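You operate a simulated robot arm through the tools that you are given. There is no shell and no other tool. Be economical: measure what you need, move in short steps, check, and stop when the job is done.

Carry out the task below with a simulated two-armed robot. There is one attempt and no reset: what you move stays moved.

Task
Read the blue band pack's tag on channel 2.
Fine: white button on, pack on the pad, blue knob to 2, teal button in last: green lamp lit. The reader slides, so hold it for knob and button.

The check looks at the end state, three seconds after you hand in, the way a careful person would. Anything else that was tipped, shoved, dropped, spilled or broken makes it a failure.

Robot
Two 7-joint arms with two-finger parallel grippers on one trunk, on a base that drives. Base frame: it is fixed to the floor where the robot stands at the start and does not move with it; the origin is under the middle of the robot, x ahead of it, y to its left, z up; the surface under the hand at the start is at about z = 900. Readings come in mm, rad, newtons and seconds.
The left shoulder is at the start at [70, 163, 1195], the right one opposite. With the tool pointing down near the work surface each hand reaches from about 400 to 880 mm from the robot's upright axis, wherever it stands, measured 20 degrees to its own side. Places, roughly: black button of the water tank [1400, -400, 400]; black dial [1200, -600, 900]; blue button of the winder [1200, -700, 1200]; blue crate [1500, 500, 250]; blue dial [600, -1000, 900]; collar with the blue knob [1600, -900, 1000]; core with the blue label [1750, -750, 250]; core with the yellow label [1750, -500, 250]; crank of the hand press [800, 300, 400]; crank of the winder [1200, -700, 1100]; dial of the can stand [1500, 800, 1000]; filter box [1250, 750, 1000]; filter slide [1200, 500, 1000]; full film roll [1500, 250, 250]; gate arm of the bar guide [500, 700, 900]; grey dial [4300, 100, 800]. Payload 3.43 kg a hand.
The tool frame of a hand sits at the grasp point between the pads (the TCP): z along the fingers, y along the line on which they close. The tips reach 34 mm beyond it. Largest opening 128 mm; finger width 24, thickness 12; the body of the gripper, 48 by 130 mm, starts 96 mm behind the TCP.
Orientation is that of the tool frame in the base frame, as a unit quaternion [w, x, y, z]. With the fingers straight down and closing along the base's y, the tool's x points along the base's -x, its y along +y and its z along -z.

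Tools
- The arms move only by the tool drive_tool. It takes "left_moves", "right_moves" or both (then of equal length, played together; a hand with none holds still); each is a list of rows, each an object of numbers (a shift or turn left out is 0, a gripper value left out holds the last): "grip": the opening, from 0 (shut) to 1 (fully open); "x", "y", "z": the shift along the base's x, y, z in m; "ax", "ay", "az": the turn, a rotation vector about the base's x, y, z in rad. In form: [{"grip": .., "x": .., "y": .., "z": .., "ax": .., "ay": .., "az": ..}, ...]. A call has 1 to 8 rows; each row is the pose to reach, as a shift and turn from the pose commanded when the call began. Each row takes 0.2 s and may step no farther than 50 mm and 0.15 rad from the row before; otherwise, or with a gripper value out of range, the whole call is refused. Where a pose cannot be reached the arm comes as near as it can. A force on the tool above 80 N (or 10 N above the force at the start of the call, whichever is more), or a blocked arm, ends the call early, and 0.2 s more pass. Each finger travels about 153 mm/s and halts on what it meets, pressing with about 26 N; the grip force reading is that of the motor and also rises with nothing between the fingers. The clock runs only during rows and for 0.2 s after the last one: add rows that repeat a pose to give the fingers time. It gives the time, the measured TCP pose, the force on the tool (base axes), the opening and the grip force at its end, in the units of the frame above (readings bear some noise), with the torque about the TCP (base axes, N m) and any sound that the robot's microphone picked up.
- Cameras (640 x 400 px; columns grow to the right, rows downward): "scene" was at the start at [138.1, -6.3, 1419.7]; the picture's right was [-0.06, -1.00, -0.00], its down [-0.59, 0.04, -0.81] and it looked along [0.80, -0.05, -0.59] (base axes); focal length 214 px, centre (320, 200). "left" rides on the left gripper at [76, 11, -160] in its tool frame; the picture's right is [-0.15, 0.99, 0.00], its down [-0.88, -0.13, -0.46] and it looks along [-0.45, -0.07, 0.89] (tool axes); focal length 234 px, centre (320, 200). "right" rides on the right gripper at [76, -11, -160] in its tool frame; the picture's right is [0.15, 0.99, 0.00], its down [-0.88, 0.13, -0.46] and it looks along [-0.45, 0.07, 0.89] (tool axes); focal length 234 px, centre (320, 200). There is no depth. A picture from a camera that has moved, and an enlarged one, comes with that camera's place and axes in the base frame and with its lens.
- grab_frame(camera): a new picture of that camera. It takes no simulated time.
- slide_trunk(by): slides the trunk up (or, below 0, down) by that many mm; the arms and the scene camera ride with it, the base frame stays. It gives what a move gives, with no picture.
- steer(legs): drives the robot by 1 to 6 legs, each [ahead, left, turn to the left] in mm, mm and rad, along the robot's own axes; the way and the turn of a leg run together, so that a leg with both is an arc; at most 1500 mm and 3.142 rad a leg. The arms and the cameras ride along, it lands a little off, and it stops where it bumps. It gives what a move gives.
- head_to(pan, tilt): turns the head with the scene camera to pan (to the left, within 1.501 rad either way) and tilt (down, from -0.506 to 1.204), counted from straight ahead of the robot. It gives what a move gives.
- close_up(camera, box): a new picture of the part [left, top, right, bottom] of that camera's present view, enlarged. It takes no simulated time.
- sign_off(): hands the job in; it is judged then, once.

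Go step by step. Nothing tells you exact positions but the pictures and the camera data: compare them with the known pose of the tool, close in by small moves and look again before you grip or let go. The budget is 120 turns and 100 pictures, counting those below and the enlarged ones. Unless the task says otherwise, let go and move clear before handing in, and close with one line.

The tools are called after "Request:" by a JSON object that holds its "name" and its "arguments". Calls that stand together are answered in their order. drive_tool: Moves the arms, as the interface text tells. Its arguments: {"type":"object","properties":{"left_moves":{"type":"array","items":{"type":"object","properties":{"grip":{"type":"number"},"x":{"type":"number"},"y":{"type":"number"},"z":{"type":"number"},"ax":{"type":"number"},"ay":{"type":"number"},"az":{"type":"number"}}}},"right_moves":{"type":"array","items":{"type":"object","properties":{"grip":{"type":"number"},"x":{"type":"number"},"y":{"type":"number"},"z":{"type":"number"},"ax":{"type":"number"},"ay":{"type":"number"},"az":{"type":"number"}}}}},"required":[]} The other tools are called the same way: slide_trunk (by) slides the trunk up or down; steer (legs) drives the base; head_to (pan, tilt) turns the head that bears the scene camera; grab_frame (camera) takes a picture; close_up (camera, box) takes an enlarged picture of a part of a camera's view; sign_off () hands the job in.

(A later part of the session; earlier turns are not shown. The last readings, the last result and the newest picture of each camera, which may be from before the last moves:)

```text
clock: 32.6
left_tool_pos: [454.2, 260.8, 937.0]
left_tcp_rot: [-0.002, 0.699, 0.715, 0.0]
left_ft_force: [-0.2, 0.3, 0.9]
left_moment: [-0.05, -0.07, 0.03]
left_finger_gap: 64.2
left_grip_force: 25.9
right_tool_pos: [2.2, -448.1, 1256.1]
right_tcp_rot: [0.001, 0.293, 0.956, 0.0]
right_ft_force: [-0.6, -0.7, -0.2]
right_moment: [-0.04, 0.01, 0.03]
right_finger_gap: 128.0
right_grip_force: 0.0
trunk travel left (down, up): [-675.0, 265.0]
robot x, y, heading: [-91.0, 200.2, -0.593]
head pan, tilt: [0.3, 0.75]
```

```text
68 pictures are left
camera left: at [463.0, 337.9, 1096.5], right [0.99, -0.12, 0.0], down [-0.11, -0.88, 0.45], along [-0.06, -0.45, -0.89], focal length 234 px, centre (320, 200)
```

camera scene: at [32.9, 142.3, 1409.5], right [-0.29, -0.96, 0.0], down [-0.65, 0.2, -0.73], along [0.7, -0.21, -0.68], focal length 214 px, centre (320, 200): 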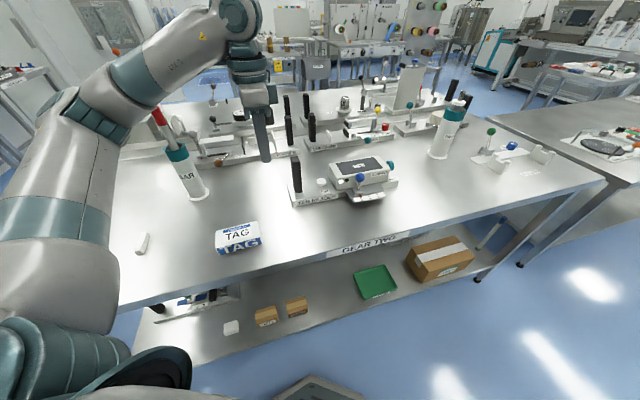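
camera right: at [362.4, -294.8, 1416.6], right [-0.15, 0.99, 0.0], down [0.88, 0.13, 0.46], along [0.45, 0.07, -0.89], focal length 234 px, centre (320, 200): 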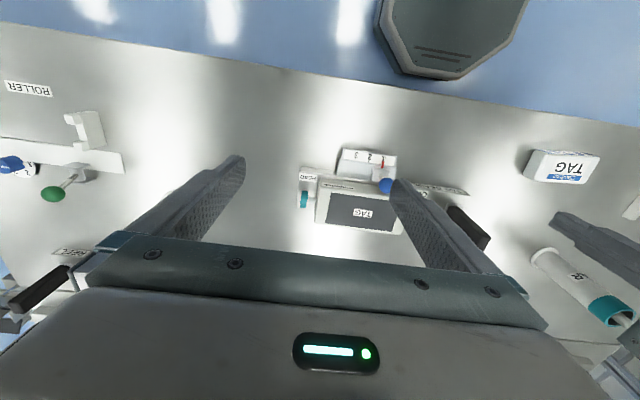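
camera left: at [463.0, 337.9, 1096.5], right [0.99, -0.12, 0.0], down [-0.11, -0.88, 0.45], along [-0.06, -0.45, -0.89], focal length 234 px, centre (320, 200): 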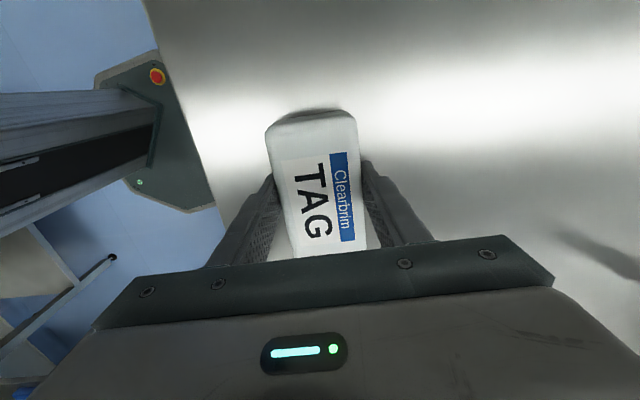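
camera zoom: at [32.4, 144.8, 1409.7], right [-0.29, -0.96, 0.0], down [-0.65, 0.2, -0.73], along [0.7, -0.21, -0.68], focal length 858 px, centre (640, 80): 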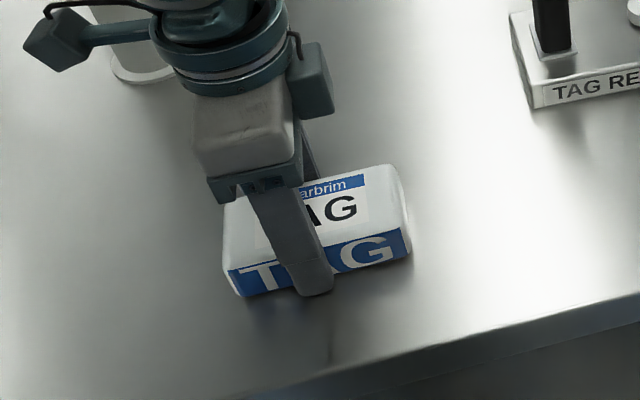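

The grip is deeper and centred. A slow test lift of 15 mm.

Request:
{"name": "drive_tool", "arguments": {"left_moves": [{"z": 0.002}, {"z": 0.004}, {"z": 0.007}, {"z": 0.01}, {"z": 0.013}, {"z": 0.016}, {"z": 0.016}]}}

Request:
{"name": "close_up", "arguments": {"camera": "scene", "box": [180, 180, 300, 280]}}

```text
clock: 34.2
left_tool_pos: [453.7, 261.7, 952.1]
left_tcp_rot: [-0.002, 0.699, 0.716, 0.0]
left_ft_force: [0.2, -0.6, -2.0]
left_moment: [0.03, 0.01, -0.04]
left_finger_gap: 64.2
left_grip_force: 26.4
right_tool_pos: [3.9, -447.1, 1255.3]
right_tcp_rot: [0.0, 0.293, 0.956, -0.001]
right_ft_force: [-0.1, 0.0, 0.0]
right_moment: [-0.03, 0.02, -0.01]
right_finger_gap: 128.3
right_grip_force: 0.1
trunk travel left (down, up): [-675.0, 265.0]
robot x, y, heading: [-88.3, 201.5, -0.593]
head pan, tilt: [0.3, 0.75]
```

```text
4.00 times, centred on (240, 230) of scene
camera zoom: at [32.5, 144.5, 1409.6], right [-0.29, -0.96, 0.0], down [-0.65, 0.2, -0.73], along [0.7, -0.21, -0.68], focal length 858 px, centre (640, 80)
```

zoom: 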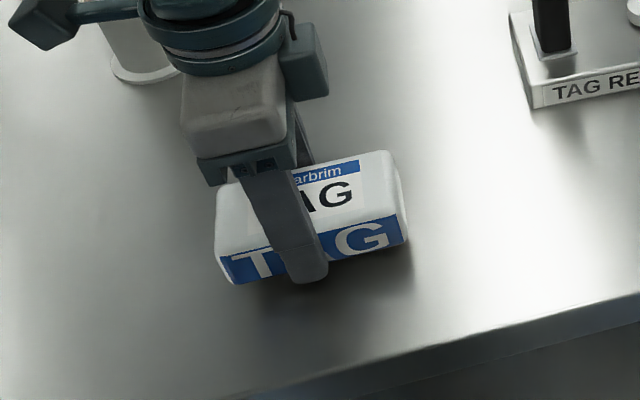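

It holds; pack weighs about 0.2 kg. I continue upward gently.

Request:
{"name": "drive_tool", "arguments": {"left_moves": [{"z": 0.01}, {"z": 0.03}, {"z": 0.055}, {"z": 0.08}, {"z": 0.105}, {"z": 0.13}, {"z": 0.15}, {"z": 0.16}]}}

Request:
{"name": "drive_tool", "arguments": {"left_moves": [{"y": -0.01, "z": 0.005}, {"x": 0.007, "y": -0.03, "z": 0.015}, {"x": 0.015, "y": -0.055, "z": 0.025}, {"x": 0.023, "y": -0.08, "z": 0.03}, {"x": 0.03, "y": -0.105, "z": 0.035}, {"x": 0.038, "y": -0.13, "z": 0.035}, {"x": 0.045, "y": -0.15, "z": 0.035}, {"x": 0.048, "y": -0.16, "z": 0.035}]}}

Request:
{"name": "grab_frame", "arguments": {"camera": "left"}}

```text
clock: 36.0
left_tool_pos: [453.6, 261.0, 1113.8]
left_tcp_rot: [-0.001, 0.7, 0.714, -0.001]
left_ft_force: [0.1, -0.2, -2.2]
left_moment: [0.0, -0.01, 0.02]
left_finger_gap: 64.4
left_grip_force: 26.2
left hand out of reach, approached as far as the arm can: row 1
right_tool_pos: [2.6, -447.8, 1255.3]
right_tcp_rot: [0.0, 0.293, 0.956, 0.0]
right_ft_force: [0.5, 0.1, 0.2]
right_moment: [-0.01, -0.02, -0.01]
right_finger_gap: 128.1
right_grip_force: 0.0
trunk travel left (down, up): [-675.0, 265.0]
robot x, y, heading: [-87.8, 197.6, -0.595]
head pan, tilt: [0.3, 0.75]
```

```text
clock: 37.8
left_tool_pos: [502.0, 101.1, 1146.7]
left_tcp_rot: [-0.002, 0.7, 0.714, -0.001]
left_ft_force: [-0.3, -1.0, -0.7]
left_moment: [0.0, 0.02, 0.04]
left_finger_gap: 64.5
left_grip_force: 25.9
right_tool_pos: [4.5, -447.1, 1255.7]
right_tcp_rot: [0.001, 0.293, 0.956, 0.0]
right_ft_force: [0.3, -0.3, 0.0]
right_moment: [0.01, 0.0, 0.0]
right_finger_gap: 127.9
right_grip_force: 0.0
trunk travel left (down, up): [-675.0, 265.0]
robot x, y, heading: [-90.2, 197.5, -0.588]
head pan, tilt: [0.3, 0.75]
```

```text
66 pictures are left
camera left: at [510.8, 177.2, 1307.8], right [0.99, -0.13, 0.0], down [-0.11, -0.88, 0.45], along [-0.06, -0.45, -0.89], focal length 234 px, centre (320, 200)
```

left: 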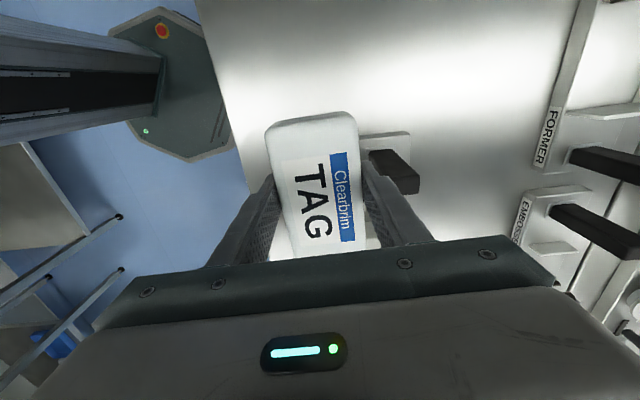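

Still held. I continue over to above the pad.

Request:
{"name": "drive_tool", "arguments": {"left_moves": [{"x": 0.006, "y": -0.015}, {"x": 0.02, "y": -0.05}, {"x": 0.035, "y": -0.09}, {"x": 0.05, "y": -0.13, "az": -0.005}, {"x": 0.066, "y": -0.175, "az": -0.01}, {"x": 0.083, "y": -0.22, "az": -0.01}, {"x": 0.097, "y": -0.257, "az": -0.01}, {"x": 0.103, "y": -0.274, "az": -0.01}]}}

Request:
{"name": "grab_frame", "arguments": {"camera": "left"}}

Request:
{"name": "grab_frame", "arguments": {"camera": "scene"}}

```text
clock: 39.6
left_tool_pos: [518.6, -47.0, 1139.6]
left_tcp_rot: [-0.001, 0.701, 0.713, -0.001]
left_ft_force: [-0.3, 0.2, -1.7]
left_moment: [0.02, 0.01, 0.0]
left_finger_gap: 64.6
left_grip_force: 25.8
left hand out of reach, approached as far as the arm can: row 3, 4, 5, 6, 7, 8
right_tool_pos: [4.2, -447.3, 1256.0]
right_tcp_rot: [0.001, 0.293, 0.956, 0.0]
right_ft_force: [0.4, 0.3, -0.4]
right_moment: [0.01, 0.01, 0.02]
right_finger_gap: 128.2
right_grip_force: 0.1
trunk travel left (down, up): [-675.0, 265.0]
robot x, y, heading: [-90.1, 197.1, -0.599]
head pan, tilt: [0.3, 0.75]
```

```text
65 pictures are left
camera left: at [526.8, 29.6, 1300.2], right [0.99, -0.13, 0.0], down [-0.11, -0.88, 0.46], along [-0.06, -0.45, -0.89], focal length 234 px, centre (320, 200)
```

left: 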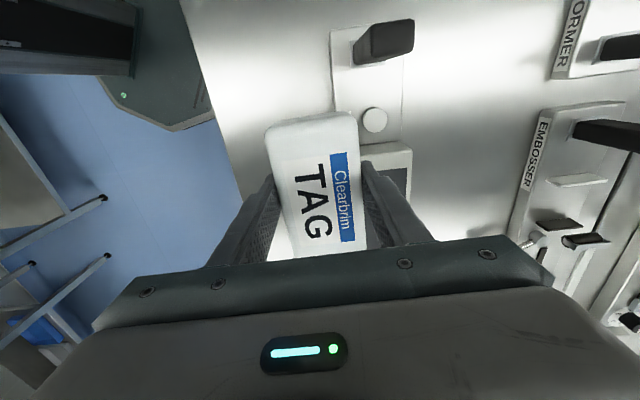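

```text
64 pictures are left
camera scene: at [33.0, 145.0, 1409.6], right [-0.29, -0.96, 0.0], down [-0.65, 0.2, -0.73], along [0.7, -0.21, -0.68], focal length 214 px, centre (320, 200)
```

scene: 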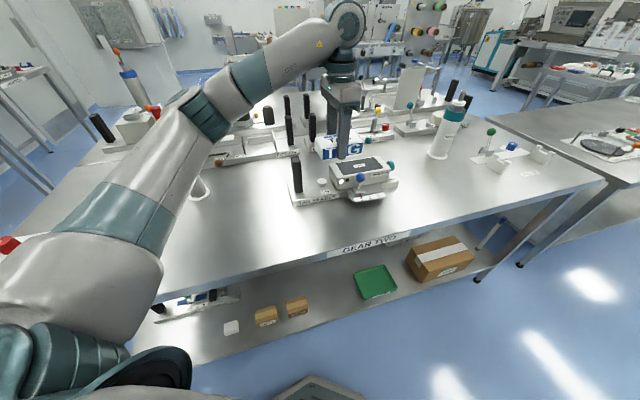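

The wrist limit stops it again; I drive the base by the remaining offset (about +88, −128 mm), carrying the pack over the pad.

Request:
{"name": "steer", "arguments": {"legs": [[145, -55, 0]]}}

Request:
{"name": "grab_frame", "arguments": {"camera": "left"}}

Request:
{"name": "grab_frame", "arguments": {"camera": "scene"}}

```text
clock: 41.0
left_tool_pos: [605.9, -173.1, 1141.4]
left_tcp_rot: [0.0, 0.701, 0.713, -0.002]
left_ft_force: [-0.3, -0.3, -1.7]
left_moment: [0.0, 0.04, 0.0]
left_finger_gap: 64.5
left_grip_force: 25.7
right_tool_pos: [91.7, -574.2, 1255.9]
right_tcp_rot: [0.0, 0.293, 0.956, 0.0]
right_ft_force: [-0.1, 0.4, 0.2]
right_moment: [-0.06, -0.01, 0.01]
right_finger_gap: 128.4
right_grip_force: 0.1
trunk travel left (down, up): [-675.0, 265.0]
robot x, y, heading: [1.9, 71.2, -0.593]
head pan, tilt: [0.3, 0.75]
```

```text
63 pictures are left
camera left: at [614.8, -96.7, 1301.3], right [0.99, -0.13, 0.0], down [-0.12, -0.88, 0.46], along [-0.06, -0.45, -0.89], focal length 234 px, centre (320, 200)
```

left: 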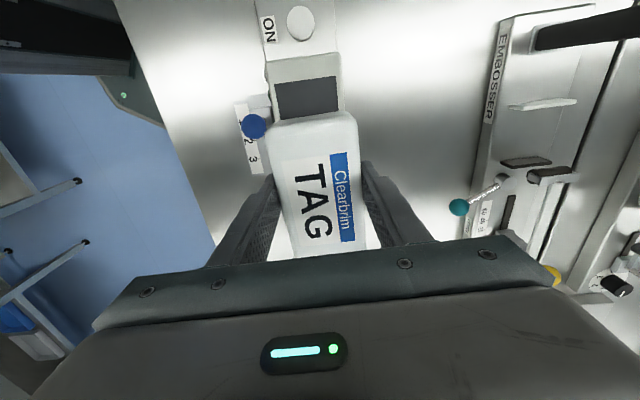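

```text
62 pictures are left
camera scene: at [121.0, 18.9, 1409.8], right [-0.29, -0.96, 0.0], down [-0.65, 0.2, -0.73], along [0.7, -0.21, -0.68], focal length 214 px, centre (320, 200)
```

scene: 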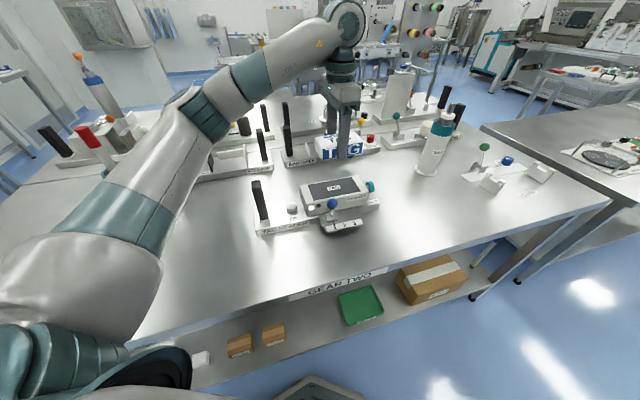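

The pack sits right over the pad. I lower it to just above the surface with a small x correction and look.

Request:
{"name": "drive_tool", "arguments": {"left_moves": [{"x": -0.002, "z": -0.02}, {"x": -0.004, "z": -0.045}, {"x": -0.004, "z": -0.07}, {"x": -0.004, "z": -0.09}, {"x": -0.004, "z": -0.104}, {"x": -0.004, "z": -0.108}, {"x": -0.004, "z": -0.108}]}}

Request:
{"name": "close_up", "arguments": {"camera": "scene", "box": [240, 120, 400, 240]}}

Request:
{"name": "grab_frame", "arguments": {"camera": "left"}}

```text
clock: 42.6
left_tool_pos: [602.3, -174.8, 1032.6]
left_tcp_rot: [0.0, 0.701, 0.713, -0.001]
left_ft_force: [0.0, -1.1, -2.0]
left_moment: [-0.03, 0.01, -0.02]
left_finger_gap: 64.5
left_grip_force: 25.7
right_tool_pos: [91.8, -573.2, 1254.7]
right_tcp_rot: [0.001, 0.293, 0.956, 0.0]
right_ft_force: [0.4, 0.7, -0.1]
right_moment: [0.0, 0.0, 0.0]
right_finger_gap: 128.1
right_grip_force: 0.1
trunk travel left (down, up): [-675.0, 265.0]
robot x, y, heading: [0.9, 69.9, -0.6]
head pan, tilt: [0.3, 0.75]
```

```text
3.33 times, centred on (320, 180) of scene
camera zoom: at [121.8, 17.8, 1409.6], right [-0.29, -0.96, 0.0], down [-0.65, 0.2, -0.73], along [0.7, -0.21, -0.68], focal length 715 px, centre (320, 267)
```

zoom: 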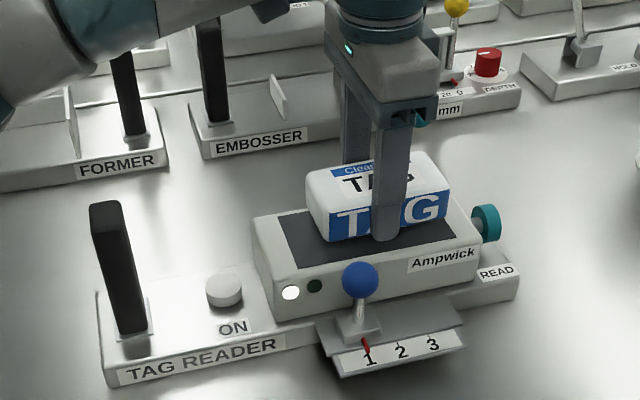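

```text
60 pictures are left
camera left: at [611.2, -97.7, 1192.2], right [0.99, -0.13, 0.0], down [-0.11, -0.88, 0.46], along [-0.06, -0.45, -0.89], focal length 234 px, centre (320, 200)
```

left: 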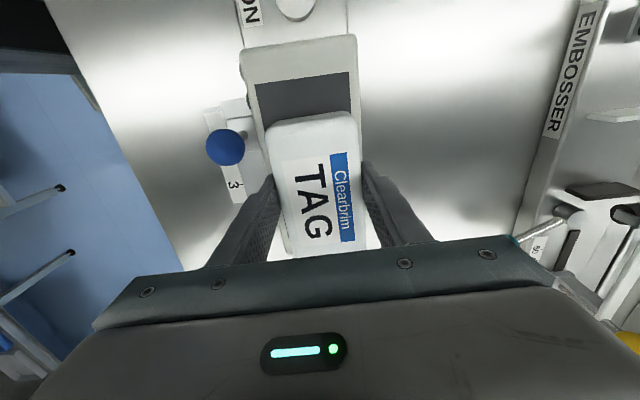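

Alignment is good lengthwise; pad centre in x looks like 598, so I shift 4 mm nearer and lower until it touches.

Request:
{"name": "drive_tool", "arguments": {"left_moves": [{"x": -0.004, "z": -0.004}, {"x": -0.004, "z": -0.008}, {"x": -0.004, "z": -0.011}, {"x": -0.004, "z": -0.013}, {"x": -0.004, "z": -0.013}]}}

Request:
{"name": "close_up", "arguments": {"camera": "scene", "box": [280, 140, 380, 215]}}

```text
clock: 43.8
left_tool_pos: [599.5, -174.0, 1021.5]
left_tcp_rot: [0.001, 0.701, 0.714, -0.001]
left_ft_force: [3.6, -1.1, 11.1]
left_moment: [0.52, -0.05, -0.07]
left_finger_gap: 64.5
left_grip_force: 26.1
right_tool_pos: [91.8, -573.2, 1255.5]
right_tcp_rot: [0.0, 0.293, 0.956, 0.0]
right_ft_force: [0.2, -0.3, 0.3]
right_moment: [0.01, -0.02, -0.01]
right_finger_gap: 127.8
right_grip_force: 0.1
trunk travel left (down, up): [-675.0, 265.0]
robot x, y, heading: [-0.5, 69.3, -0.593]
head pan, tilt: [0.3, 0.75]
```

```text
5.33 times, centred on (330, 178) of scene
camera zoom: at [121.0, 18.1, 1409.9], right [-0.29, -0.96, 0.0], down [-0.65, 0.2, -0.73], along [0.7, -0.21, -0.68], focal length 1144 px, centre (267, 320)
```

zoom: 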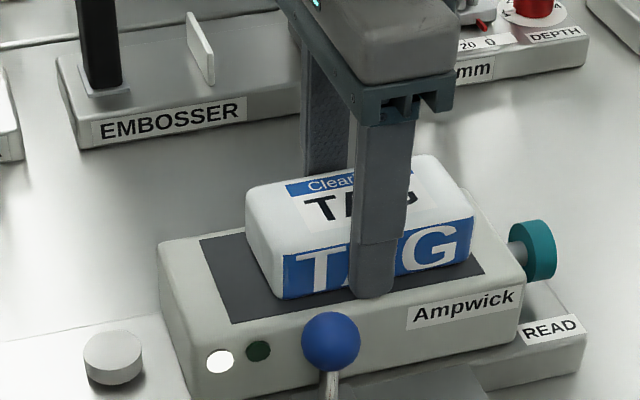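

The pack touches the pad but sits about 10 mm too far right. I lift a hair, shift +9 mm in y, and set it down.

Request:
{"name": "drive_tool", "arguments": {"left_moves": [{"z": 0.004}, {"z": 0.007}, {"z": 0.007, "y": 0.005}, {"z": 0.007, "y": 0.009}, {"z": 0.004, "y": 0.009}, {"z": 0.002, "y": 0.009}, {"z": 0.001, "y": 0.009}, {"z": 0.001, "y": 0.009}]}}

Request:
{"name": "close_up", "arguments": {"camera": "scene", "box": [280, 140, 380, 215]}}

```text
clock: 45.6
left_tool_pos: [598.2, -165.6, 1020.4]
left_tcp_rot: [-0.001, 0.701, 0.713, -0.001]
left_ft_force: [1.3, -0.2, 0.2]
left_moment: [-0.2, -0.14, 0.01]
left_finger_gap: 64.5
left_grip_force: 26.2
right_tool_pos: [92.5, -574.5, 1255.2]
right_tcp_rot: [0.001, 0.293, 0.956, 0.0]
right_ft_force: [0.2, 0.5, -1.3]
right_moment: [-0.02, -0.01, -0.05]
right_finger_gap: 127.8
right_grip_force: 0.0
trunk travel left (down, up): [-675.0, 265.0]
robot x, y, heading: [0.4, 70.5, -0.598]
head pan, tilt: [0.3, 0.75]
```

```text
5.33 times, centred on (330, 178) of scene
camera zoom: at [121.6, 17.9, 1409.7], right [-0.29, -0.96, 0.0], down [-0.65, 0.2, -0.73], along [0.7, -0.21, -0.68], focal length 1144 px, centre (267, 320)
```

zoom: 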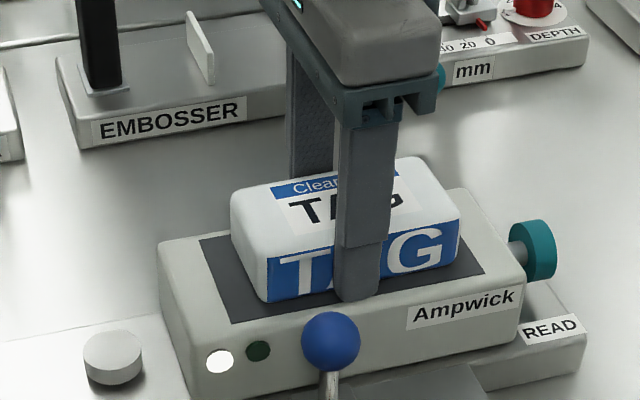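

The pack rests on the pad, centred. The blue ball is close to the front finger, so I open only slightly, then go straight up.

Request:
{"name": "drive_tool", "arguments": {"left_moves": [{"grip": 0.53}, {"grip": 0.56}, {"grip": 0.6}, {"grip": 0.6}, {"grip": 0.6, "z": 0.01}, {"grip": 0.6, "z": 0.03}, {"grip": 0.6, "z": 0.06}, {"grip": 0.6, "z": 0.1}]}}

Request:
{"name": "close_up", "arguments": {"camera": "scene", "box": [240, 120, 400, 240]}}

```text
clock: 47.4
left_tool_pos: [597.0, -166.8, 1122.0]
left_tcp_rot: [0.0, 0.7, 0.714, -0.001]
left_ft_force: [0.6, -0.2, -0.7]
left_moment: [0.0, -0.02, 0.01]
left_finger_gap: 76.8
left_grip_force: 0.1
right_tool_pos: [90.1, -574.2, 1254.9]
right_tcp_rot: [0.0, 0.293, 0.956, 0.0]
right_ft_force: [-0.7, 0.6, -0.2]
right_moment: [-0.01, -0.01, 0.0]
right_finger_gap: 128.0
right_grip_force: 0.1
trunk travel left (down, up): [-675.0, 265.0]
robot x, y, heading: [1.8, 72.6, -0.594]
head pan, tilt: [0.3, 0.75]
```

```text
3.33 times, centred on (320, 180) of scene
camera zoom: at [120.6, 17.7, 1409.7], right [-0.29, -0.96, 0.0], down [-0.65, 0.2, -0.73], along [0.7, -0.21, -0.68], focal length 715 px, centre (320, 267)
```

zoom: 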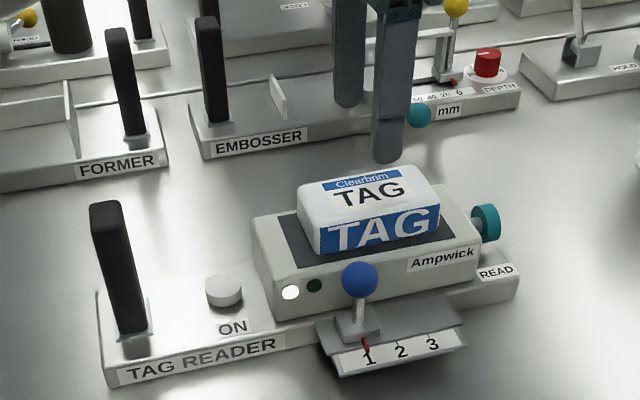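

The pack is nicely on the pad. Now I bring the left hand to the black handle (top at about [594, 53, 1062]), fingers open, from above.

Request:
{"name": "drive_tool", "arguments": {"left_moves": [{"z": 0.03, "y": 0.02}, {"z": 0.04, "y": 0.06, "grip": 0.8}, {"z": 0.04, "y": 0.105, "grip": 0.8}, {"z": 0.04, "y": 0.15}, {"z": 0.04, "y": 0.195}, {"z": 0.04, "y": 0.22, "x": -0.002}, {"z": 0.04, "y": 0.22, "x": -0.002}]}}

Request:
{"name": "grab_frame", "arguments": {"camera": "left"}}

Request:
{"name": "close_up", "arguments": {"camera": "scene", "box": [200, 100, 360, 240]}}

```text
clock: 49.0
left_tool_pos: [597.3, 55.0, 1160.0]
left_tcp_rot: [-0.001, 0.701, 0.713, -0.001]
left_ft_force: [0.5, -0.5, -0.3]
left_moment: [0.02, -0.02, 0.02]
left_finger_gap: 102.1
left_grip_force: 0.0
right_tool_pos: [92.0, -574.7, 1254.6]
right_tcp_rot: [-0.001, 0.293, 0.956, 0.0]
right_ft_force: [0.3, -0.4, 1.0]
right_moment: [0.02, -0.02, -0.03]
right_finger_gap: 127.9
right_grip_force: 0.1
trunk travel left (down, up): [-675.0, 265.0]
robot x, y, heading: [-3.6, 70.4, -0.59]
head pan, tilt: [0.3, 0.75]
```

```text
56 pictures are left
camera left: at [605.4, 131.2, 1320.7], right [0.99, -0.13, 0.0], down [-0.11, -0.88, 0.46], along [-0.06, -0.45, -0.89], focal length 234 px, centre (320, 200)
```

left: 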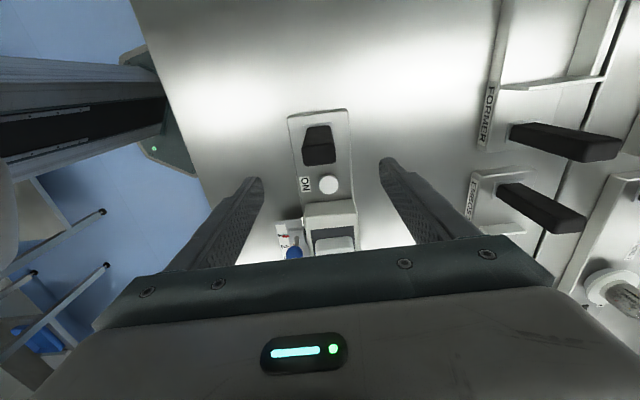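

```text
2.86 times, centred on (280, 170) of scene
camera zoom: at [121.7, 17.1, 1409.6], right [-0.29, -0.96, 0.0], down [-0.65, 0.2, -0.73], along [0.7, -0.21, -0.68], focal length 613 px, centre (434, 286)
```

zoom: 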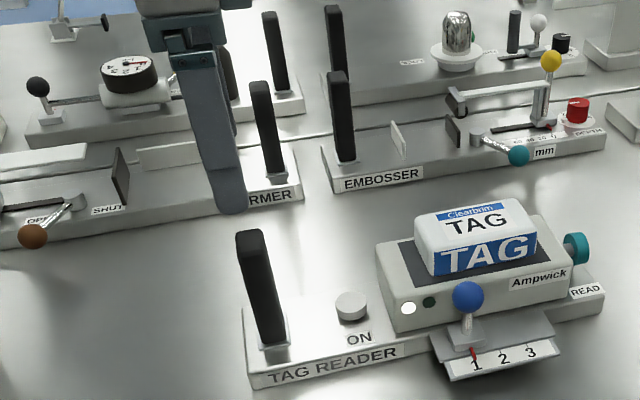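

The handle is centred between the fingers. I lower to a grip about 35 mm below its top and close.

Request:
{"name": "drive_tool", "arguments": {"left_moves": [{"x": -0.002, "y": 0.003, "z": -0.04}, {"x": -0.002, "y": 0.003, "z": -0.08}, {"x": -0.002, "y": 0.003, "z": -0.11}, {"x": -0.002, "y": 0.003, "z": -0.135}, {"x": -0.002, "y": 0.003, "z": -0.135}]}}

Request:
{"name": "grab_frame", "arguments": {"camera": "left"}}

Request:
{"name": "close_up", "arguments": {"camera": "scene", "box": [200, 100, 360, 240]}}

```text
clock: 50.2
left_tool_pos: [591.8, 56.3, 1027.5]
left_tcp_rot: [0.0, 0.7, 0.714, 0.0]
left_ft_force: [0.0, 0.0, 0.5]
left_moment: [0.0, -0.01, 0.01]
left_finger_gap: 102.3
left_grip_force: 0.1
right_tool_pos: [90.7, -574.1, 1255.8]
right_tcp_rot: [0.0, 0.292, 0.956, -0.001]
right_ft_force: [-0.8, 0.5, 0.1]
right_moment: [-0.02, -0.04, 0.0]
right_finger_gap: 127.9
right_grip_force: 0.2
trunk travel left (down, up): [-675.0, 265.0]
robot x, y, heading: [-2.6, 72.1, -0.6]
head pan, tilt: [0.3, 0.75]
```

```text
54 pictures are left
camera left: at [600.5, 133.0, 1187.0], right [0.99, -0.13, 0.0], down [-0.11, -0.88, 0.46], along [-0.06, -0.45, -0.89], focal length 234 px, centre (320, 200)
```

left: 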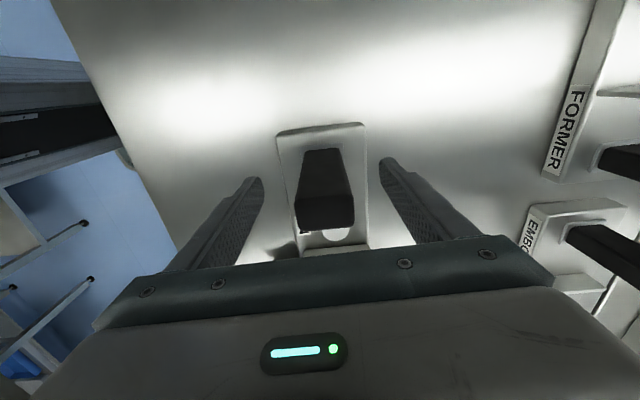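

```text
2.86 times, centred on (280, 170) of scene
camera zoom: at [121.0, 17.9, 1409.7], right [-0.29, -0.96, 0.0], down [-0.65, 0.2, -0.73], along [0.7, -0.21, -0.68], focal length 613 px, centre (434, 286)
```

zoom: 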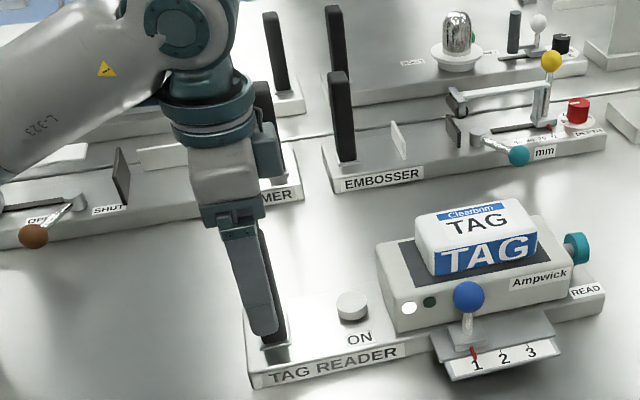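

I nudge 4 mm in +x to be centred on the handle, then close the grip on it.

Request:
{"name": "drive_tool", "arguments": {"left_moves": [{"x": 0.004}, {"x": 0.004, "grip": 0.5}, {"x": 0.004, "grip": 0.4}, {"x": 0.004, "grip": 0.3}, {"x": 0.004, "grip": 0}, {"x": 0.004, "grip": 0}, {"x": 0.004, "grip": 0}]}}

Request:
{"name": "drive_tool", "arguments": {"right_moves": [{"az": 0.1, "x": 0.04}, {"az": 0.2, "x": 0.08}, {"az": 0.3, "x": 0.12}, {"az": 0.4, "x": 0.15, "y": 0.03}, {"az": 0.5, "x": 0.18, "y": 0.06}, {"az": 0.595, "x": 0.21, "y": 0.09}, {"az": 0.595, "x": 0.23, "y": 0.13}, {"az": 0.595, "x": 0.25, "y": 0.17}]}}

Request:
{"name": "grab_frame", "arguments": {"camera": "scene"}}

Request:
{"name": "grab_frame", "arguments": {"camera": "right"}}

```text
clock: 51.8
left_tool_pos: [593.2, 55.7, 1027.8]
left_tcp_rot: [0.0, 0.7, 0.714, 0.0]
left_ft_force: [2.1, 0.5, 1.7]
left_moment: [0.13, -0.27, -0.45]
left_finger_gap: 40.2
left_grip_force: 26.0
left hand out of reach, approached as far as the arm can: row 1, 2, 3, 4, 5, 6, 7
right_tool_pos: [92.2, -574.9, 1255.4]
right_tcp_rot: [0.0, 0.293, 0.956, 0.0]
right_ft_force: [-0.4, -0.3, -0.5]
right_moment: [0.0, -0.02, 0.01]
right_finger_gap: 128.1
right_grip_force: 0.0
trunk travel left (down, up): [-675.0, 265.0]
robot x, y, heading: [-0.1, 70.2, -0.598]
head pan, tilt: [0.3, 0.75]
```

```text
clock: 53.6
left_tool_pos: [592.6, 56.1, 1026.5]
left_tcp_rot: [0.0, 0.7, 0.714, 0.001]
left_ft_force: [-1.0, 1.6, -0.9]
left_moment: [-1.1, 0.12, -0.61]
left_finger_gap: 40.0
left_grip_force: 25.6
right_tool_pos: [343.1, -402.3, 1255.7]
right_tcp_rot: [0.0, 0.0, 1.0, 0.0]
right_ft_force: [0.6, 0.1, 0.2]
right_moment: [0.02, 0.01, -0.02]
right_finger_gap: 127.9
right_grip_force: 0.0
trunk travel left (down, up): [-675.0, 265.0]
robot x, y, heading: [-2.3, 70.2, -0.598]
head pan, tilt: [0.3, 0.75]
```

```text
52 pictures are left
camera scene: at [121.9, 18.5, 1409.7], right [-0.29, -0.96, 0.0], down [-0.65, 0.2, -0.73], along [0.7, -0.21, -0.68], focal length 214 px, centre (320, 200)
```

scene: 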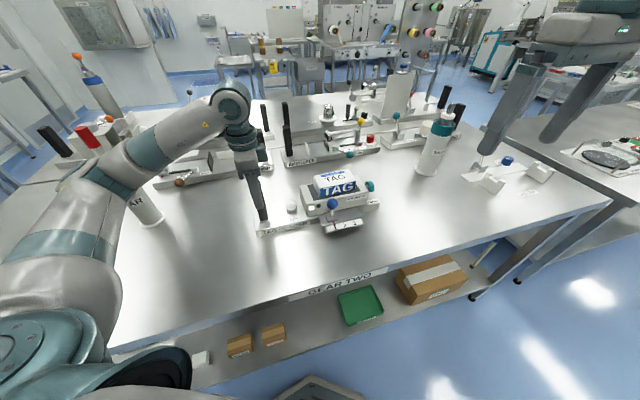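

```text
51 pictures are left
camera right: at [267.6, -412.7, 1416.8], right [-0.15, 0.99, 0.0], down [0.88, 0.13, 0.46], along [0.45, 0.07, -0.89], focal length 234 px, centre (320, 200)
```

right: 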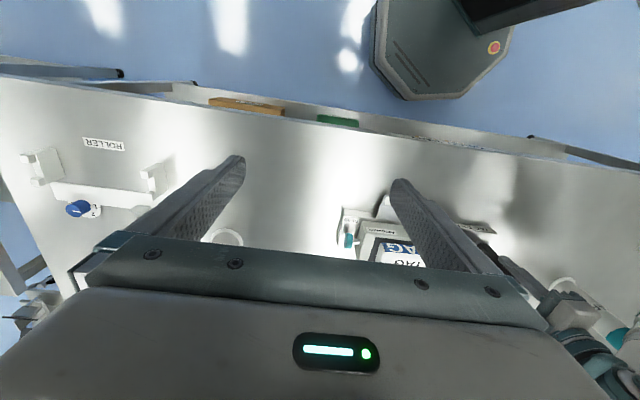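

The left hand holds the handle (40 mm). I bring the right hand, half-open, above the blue ball near [532, −143, 985].

Request:
{"name": "drive_tool", "arguments": {"right_moves": [{"x": 0.022, "y": 0.034, "z": -0.01, "grip": 0.6}, {"x": 0.046, "y": 0.068, "z": -0.02, "grip": 0.5}, {"x": 0.07, "y": 0.102, "z": -0.03, "grip": 0.5}, {"x": 0.094, "y": 0.136, "z": -0.04}, {"x": 0.118, "y": 0.17, "z": -0.05}, {"x": 0.142, "y": 0.204, "z": -0.06}, {"x": 0.166, "y": 0.236, "z": -0.07}, {"x": 0.188, "y": 0.259, "z": -0.08}]}}

Request:
{"name": "grab_frame", "arguments": {"camera": "right"}}

Request:
{"name": "close_up", "arguments": {"camera": "scene", "box": [240, 120, 400, 240]}}

```text
clock: 55.4
left_tool_pos: [591.0, 56.4, 1026.5]
left_tcp_rot: [0.0, 0.7, 0.714, 0.0]
left_ft_force: [-1.9, 2.6, -0.6]
left_moment: [-0.64, -0.25, -0.7]
left_finger_gap: 40.0
left_grip_force: 26.1
right_tool_pos: [530.6, -143.7, 1176.5]
right_tcp_rot: [0.0, 0.0, 1.0, -0.001]
right_ft_force: [-0.6, -0.9, -0.7]
right_moment: [0.0, 0.0, 0.0]
right_finger_gap: 64.2
right_grip_force: 0.1
trunk travel left (down, up): [-675.0, 265.0]
robot x, y, heading: [-4.8, 70.3, -0.595]
head pan, tilt: [0.3, 0.75]
```

```text
50 pictures are left
camera right: at [455.2, -154.0, 1337.0], right [-0.15, 0.99, 0.0], down [0.88, 0.13, 0.46], along [0.45, 0.07, -0.89], focal length 234 px, centre (320, 200)
```

right: 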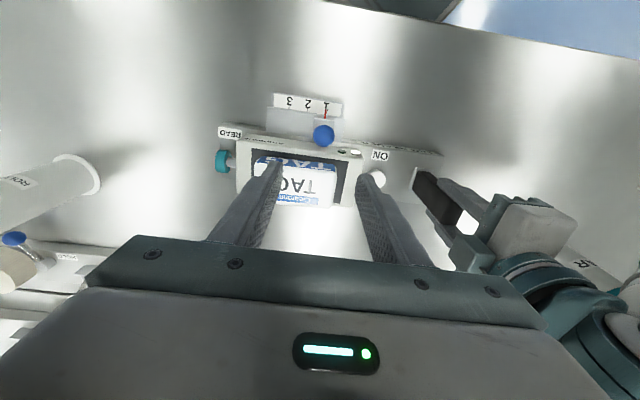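

```text
3.33 times, centred on (320, 180) of scene
camera zoom: at [121.5, 18.7, 1409.7], right [-0.29, -0.96, 0.0], down [-0.65, 0.2, -0.73], along [0.7, -0.21, -0.68], focal length 715 px, centre (320, 267)
```

zoom: 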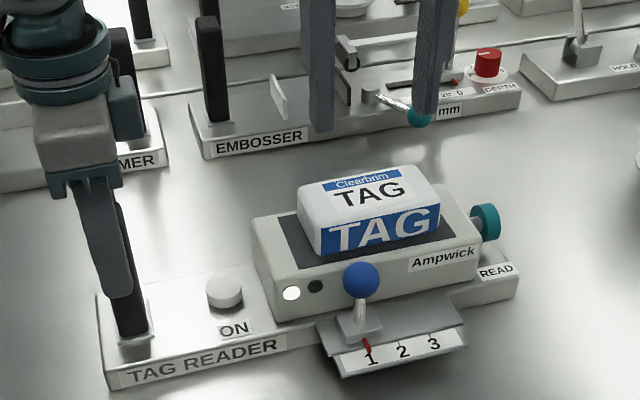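

Triangulating gives the ball at about [525, −139, 992]. I shift and descend to just above it.

Request:
{"name": "drive_tool", "arguments": {"right_moves": [{"x": -0.005, "y": 0.005, "z": -0.04}, {"x": -0.005, "y": 0.005, "z": -0.08}, {"x": -0.005, "y": 0.005, "z": -0.12}, {"x": -0.005, "y": 0.005, "z": -0.12}]}}

Request:
{"name": "grab_frame", "arguments": {"camera": "right"}}

Request:
{"name": "close_up", "arguments": {"camera": "scene", "box": [280, 140, 380, 240]}}

```text
clock: 56.4
left_tool_pos: [593.3, 57.2, 1027.6]
left_tcp_rot: [0.0, 0.701, 0.714, 0.0]
left_ft_force: [-1.3, 1.1, -0.7]
left_moment: [-0.43, -0.04, -0.76]
left_finger_gap: 40.5
left_grip_force: 25.9
right_tool_pos: [523.8, -139.7, 1054.5]
right_tcp_rot: [-0.001, 0.0, 1.0, 0.0]
right_ft_force: [-0.4, -0.3, 0.6]
right_moment: [-0.01, -0.03, -0.02]
right_finger_gap: 64.0
right_grip_force: 0.0
trunk travel left (down, up): [-675.0, 265.0]
robot x, y, heading: [0.4, 72.2, -0.597]
head pan, tilt: [0.3, 0.75]
```

```text
48 pictures are left
camera right: at [449.7, -149.9, 1214.7], right [-0.15, 0.99, 0.0], down [0.88, 0.13, 0.46], along [0.45, 0.07, -0.89], focal length 234 px, centre (320, 200)
```

right: 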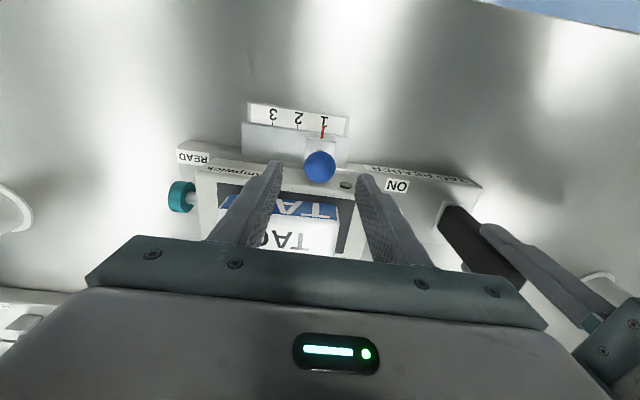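

```text
4.00 times, centred on (330, 190) of scene
camera zoom: at [121.6, 18.2, 1409.7], right [-0.29, -0.96, 0.0], down [-0.65, 0.2, -0.73], along [0.7, -0.21, -0.68], focal length 858 px, centre (280, 240)
```

zoom: 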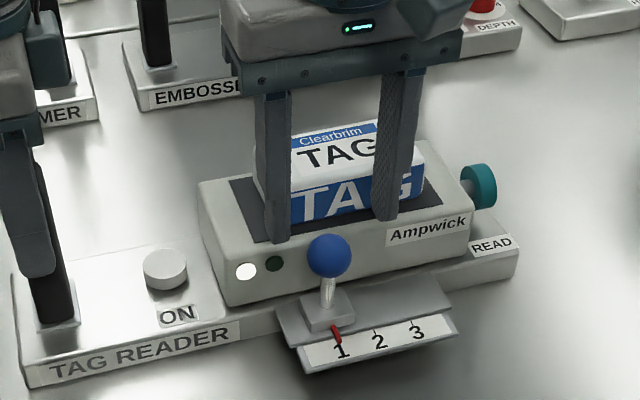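

Ball is centred between the fingers. Descend around it.

Request:
{"name": "drive_tool", "arguments": {"right_moves": [{"x": 0.001, "y": 0.001, "z": -0.02}, {"x": 0.001, "y": 0.001, "z": -0.04}, {"x": 0.001, "y": 0.001, "z": -0.06}, {"x": 0.001, "y": 0.001, "z": -0.064}, {"x": 0.001, "y": 0.001, "z": -0.064}]}}

Request:
{"name": "grab_frame", "arguments": {"camera": "right"}}

Request:
{"name": "close_up", "arguments": {"camera": "scene", "box": [280, 140, 380, 240]}}

```text
clock: 57.6
left_tool_pos: [592.2, 57.0, 1027.7]
left_tcp_rot: [0.0, 0.701, 0.714, 0.0]
left_ft_force: [-0.3, 0.3, 0.2]
left_moment: [-0.07, -0.12, -0.57]
left_finger_gap: 40.4
left_grip_force: 26.4
right_tool_pos: [525.6, -138.9, 992.1]
right_tcp_rot: [0.001, 0.0, 1.0, 0.0]
right_ft_force: [-0.4, 0.5, 0.6]
right_moment: [0.0, -0.03, -0.03]
right_finger_gap: 64.1
right_grip_force: 0.1
trunk travel left (down, up): [-675.0, 265.0]
robot x, y, heading: [2.9, 71.3, -0.594]
head pan, tilt: [0.3, 0.75]
```

```text
46 pictures are left
camera right: at [450.5, -148.6, 1151.8], right [-0.15, 0.99, 0.0], down [0.88, 0.13, 0.46], along [0.45, 0.07, -0.89], focal length 234 px, centre (320, 200)
```

right: 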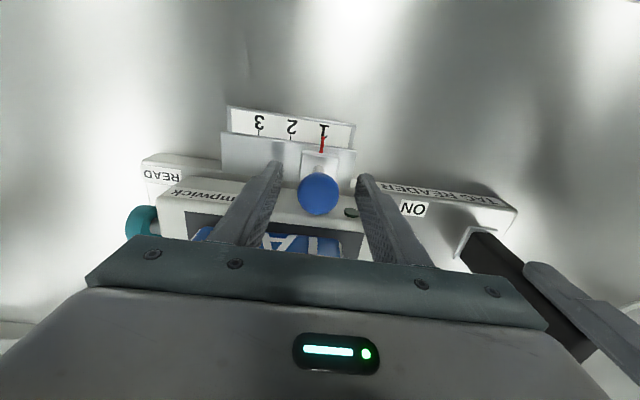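

```text
4.00 times, centred on (330, 190) of scene
camera zoom: at [121.6, 18.1, 1409.7], right [-0.29, -0.96, 0.0], down [-0.65, 0.2, -0.73], along [0.7, -0.21, -0.68], focal length 858 px, centre (280, 240)
```

zoom: 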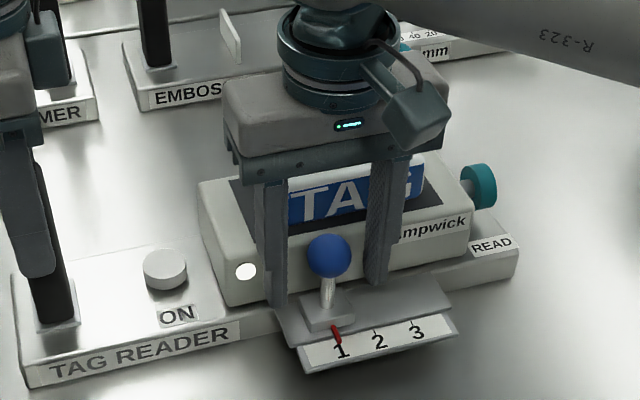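

Both fingers straddle the ball cleanly. Close softly on it, then slide 20 mm toward 2 and check.

Request:
{"name": "drive_tool", "arguments": {"right_moves": [{"grip": 0.4}, {"grip": 0.3}, {"grip": 0.25}, {"grip": 0.2}, {"grip": 0.2}]}}

Request:
{"name": "drive_tool", "arguments": {"right_moves": [{"y": -0.004}, {"y": -0.008}, {"y": -0.012}, {"y": -0.016}, {"y": -0.02}, {"y": -0.02}]}}

Request:
{"name": "close_up", "arguments": {"camera": "right", "box": [200, 80, 400, 240]}}

Request:
{"name": "close_up", "arguments": {"camera": "scene", "box": [240, 140, 380, 240]}}

```text
clock: 58.8
left_tool_pos: [592.1, 57.3, 1027.1]
left_tcp_rot: [0.0, 0.7, 0.714, 0.0]
left_ft_force: [-0.3, 8.2, 2.0]
left_moment: [-1.08, 0.04, -0.64]
left_finger_gap: 40.2
left_grip_force: 26.6
right_tool_pos: [525.7, -139.9, 991.6]
right_tcp_rot: [-0.001, 0.001, 1.0, 0.0]
right_ft_force: [-0.7, -10.7, 0.4]
right_moment: [-0.04, 0.02, -0.01]
right_finger_gap: 31.2
right_grip_force: 26.0
trunk travel left (down, up): [-675.0, 265.0]
robot x, y, heading: [1.1, 71.9, -0.597]
head pan, tilt: [0.3, 0.75]
```

```text
clock: 60.2
left_tool_pos: [593.6, 56.2, 1026.4]
left_tcp_rot: [0.0, 0.7, 0.714, -0.001]
left_ft_force: [-1.4, -6.8, 2.0]
left_moment: [-1.2, 0.02, -0.51]
left_finger_gap: 39.9
left_grip_force: 25.9
right_tool_pos: [527.3, -160.7, 992.0]
right_tcp_rot: [0.0, -0.001, 1.0, 0.0]
right_ft_force: [0.8, 7.4, -0.3]
right_moment: [0.07, -0.13, 0.09]
right_finger_gap: 31.2
right_grip_force: 25.9
trunk travel left (down, up): [-675.0, 265.0]
robot x, y, heading: [0.7, 70.1, -0.592]
head pan, tilt: [0.3, 0.75]
```

```text
2.50 times, centred on (300, 160) of right
camera zoom: at [450.8, -169.2, 1152.1], right [-0.15, 0.99, 0.0], down [0.88, 0.13, 0.46], along [0.45, 0.07, -0.89], focal length 585 px, centre (370, 300)
```

zoom: 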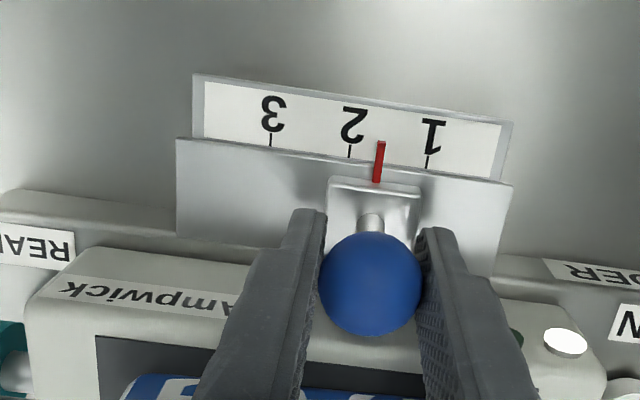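

```text
4.00 times, centred on (310, 190) of scene
camera zoom: at [121.7, 18.2, 1409.7], right [-0.29, -0.96, 0.0], down [-0.65, 0.2, -0.73], along [0.7, -0.21, -0.68], focal length 858 px, centre (360, 240)
```

zoom: 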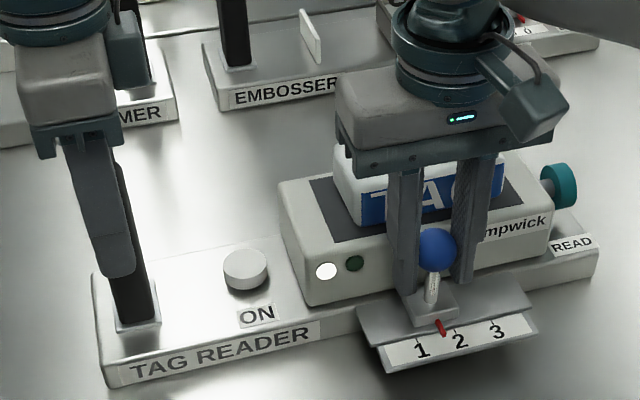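

The pointer is about 12 mm short of 2. Slide a further 11 mm and check.

Request:
{"name": "drive_tool", "arguments": {"right_moves": [{"y": -0.004}, {"y": -0.008}, {"y": -0.011}, {"y": -0.011}]}}

Request:
{"name": "close_up", "arguments": {"camera": "right", "box": [220, 80, 420, 240]}}

Request:
{"name": "close_up", "arguments": {"camera": "scene", "box": [310, 190, 380, 240]}}

```text
clock: 61.2
left_tool_pos: [592.6, 56.6, 1027.3]
left_tcp_rot: [-0.001, 0.7, 0.714, 0.0]
left_ft_force: [-4.6, -6.2, 6.3]
left_moment: [-1.08, 0.22, -0.8]
left_finger_gap: 40.6
left_grip_force: 26.0
right_tool_pos: [526.4, -171.2, 991.1]
right_tcp_rot: [0.0, -0.001, 1.0, 0.0]
right_ft_force: [3.5, 6.1, -0.3]
right_moment: [0.06, 0.13, 0.02]
right_finger_gap: 31.2
right_grip_force: 26.2
trunk travel left (down, up): [-675.0, 265.0]
robot x, y, heading: [2.2, 70.4, -0.596]
head pan, tilt: [0.3, 0.75]
```

```text
2.50 times, centred on (320, 160) of right
camera zoom: at [451.0, -180.7, 1152.2], right [-0.15, 0.99, 0.0], down [0.88, 0.13, 0.46], along [0.45, 0.07, -0.89], focal length 585 px, centre (320, 300)
```

zoom: 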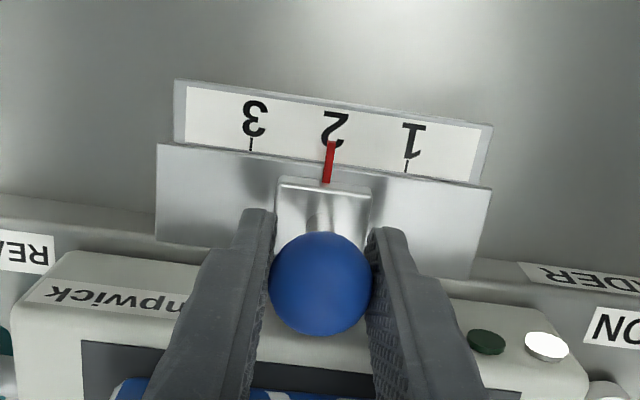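

```text
8.00 times, centred on (345, 215) of scene
camera zoom: at [121.8, 17.8, 1409.6], right [-0.29, -0.96, 0.0], down [-0.65, 0.2, -0.73], along [0.7, -0.21, -0.68], focal length 1716 px, centre (120, 80)
```

zoom: 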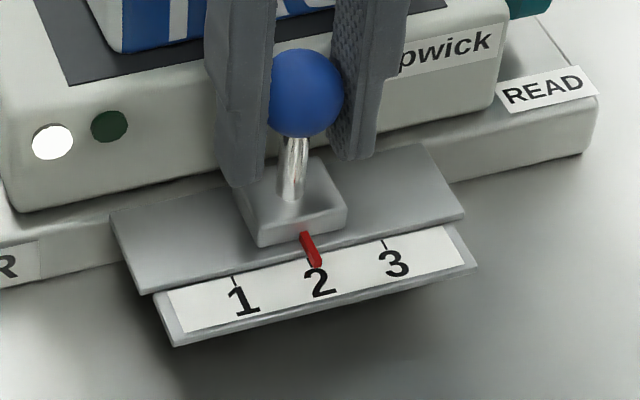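

The pointer stands on 2. I release the ball, rise straight up, and check.

Request:
{"name": "drive_tool", "arguments": {"right_moves": [{"grip": 0.3}, {"grip": 0.4}, {"grip": 0.5}, {"grip": 0.5}, {"grip": 0.5, "z": 0.03}, {"grip": 0.5, "z": 0.07}, {"grip": 0.5, "z": 0.12}, {"grip": 0.5, "z": 0.15}]}}

Request:
{"name": "drive_tool", "arguments": {"right_moves": [{"y": -0.04, "grip": 0.2}, {"y": -0.08, "grip": 0}, {"y": -0.12, "grip": 0}, {"y": -0.16, "grip": 0, "x": 0.02}, {"y": -0.19, "grip": 0, "x": 0.04}]}}

Request:
{"name": "close_up", "arguments": {"camera": "scene", "box": [240, 130, 400, 240]}}

Request:
{"name": "grab_frame", "arguments": {"camera": "right"}}

```text
clock: 63.0
left_tool_pos: [592.8, 56.7, 1026.7]
left_tcp_rot: [0.001, 0.7, 0.714, 0.0]
left_ft_force: [-0.4, 0.0, 2.8]
left_moment: [0.47, -0.56, -0.42]
left_finger_gap: 40.3
left_grip_force: 26.0
right_tool_pos: [527.1, -170.2, 1141.8]
right_tcp_rot: [0.0, -0.001, 1.0, -0.001]
right_ft_force: [-0.5, 0.7, -0.2]
right_moment: [-0.01, -0.02, 0.02]
right_finger_gap: 64.2
right_grip_force: 0.0
trunk travel left (down, up): [-675.0, 265.0]
robot x, y, heading: [-2.8, 72.6, -0.593]
head pan, tilt: [0.3, 0.75]
```

```text
clock: 64.2
left_tool_pos: [592.4, 56.0, 1026.7]
left_tcp_rot: [0.0, 0.701, 0.713, 0.0]
left_ft_force: [-2.0, 0.4, -0.9]
left_moment: [-0.37, 0.16, -0.92]
left_finger_gap: 40.0
left_grip_force: 26.1
right_tool_pos: [566.4, -359.1, 1141.7]
right_tcp_rot: [0.0, -0.001, 1.0, 0.001]
right_ft_force: [-0.3, -0.1, 0.2]
right_moment: [0.01, -0.03, 0.03]
right_finger_gap: 0.0
right_grip_force: 26.4
trunk travel left (down, up): [-675.0, 265.0]
robot x, y, heading: [1.5, 73.5, -0.599]
head pan, tilt: [0.3, 0.75]
```

```text
3.64 times, centred on (320, 185) of scene
camera zoom: at [121.6, 18.1, 1409.7], right [-0.29, -0.96, 0.0], down [-0.65, 0.2, -0.73], along [0.7, -0.21, -0.68], focal length 780 px, centre (320, 254)
```

zoom: 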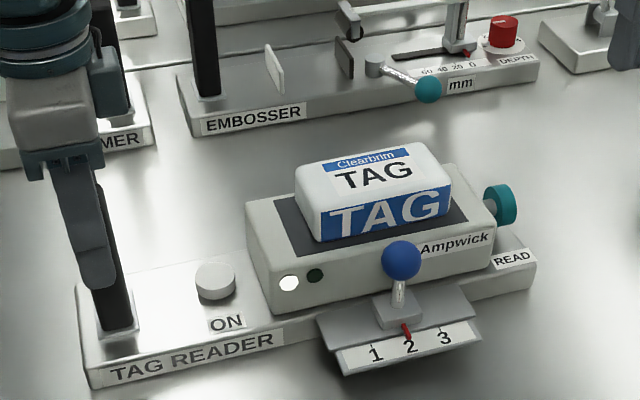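

```text
39 pictures are left
camera right: at [490.5, -370.3, 1302.8], right [-0.15, 0.99, 0.0], down [0.88, 0.13, 0.46], along [0.45, 0.07, -0.89], focal length 234 px, centre (320, 200)
```

right: 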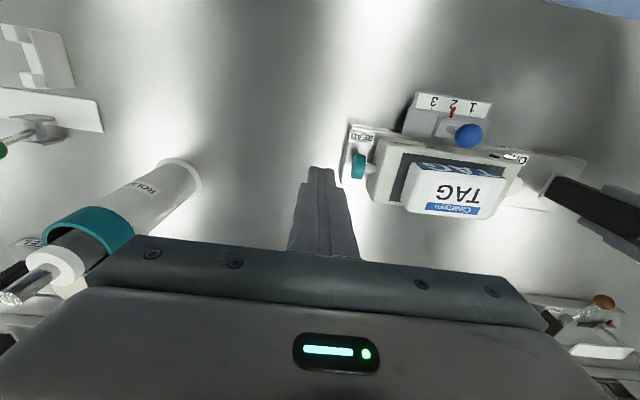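

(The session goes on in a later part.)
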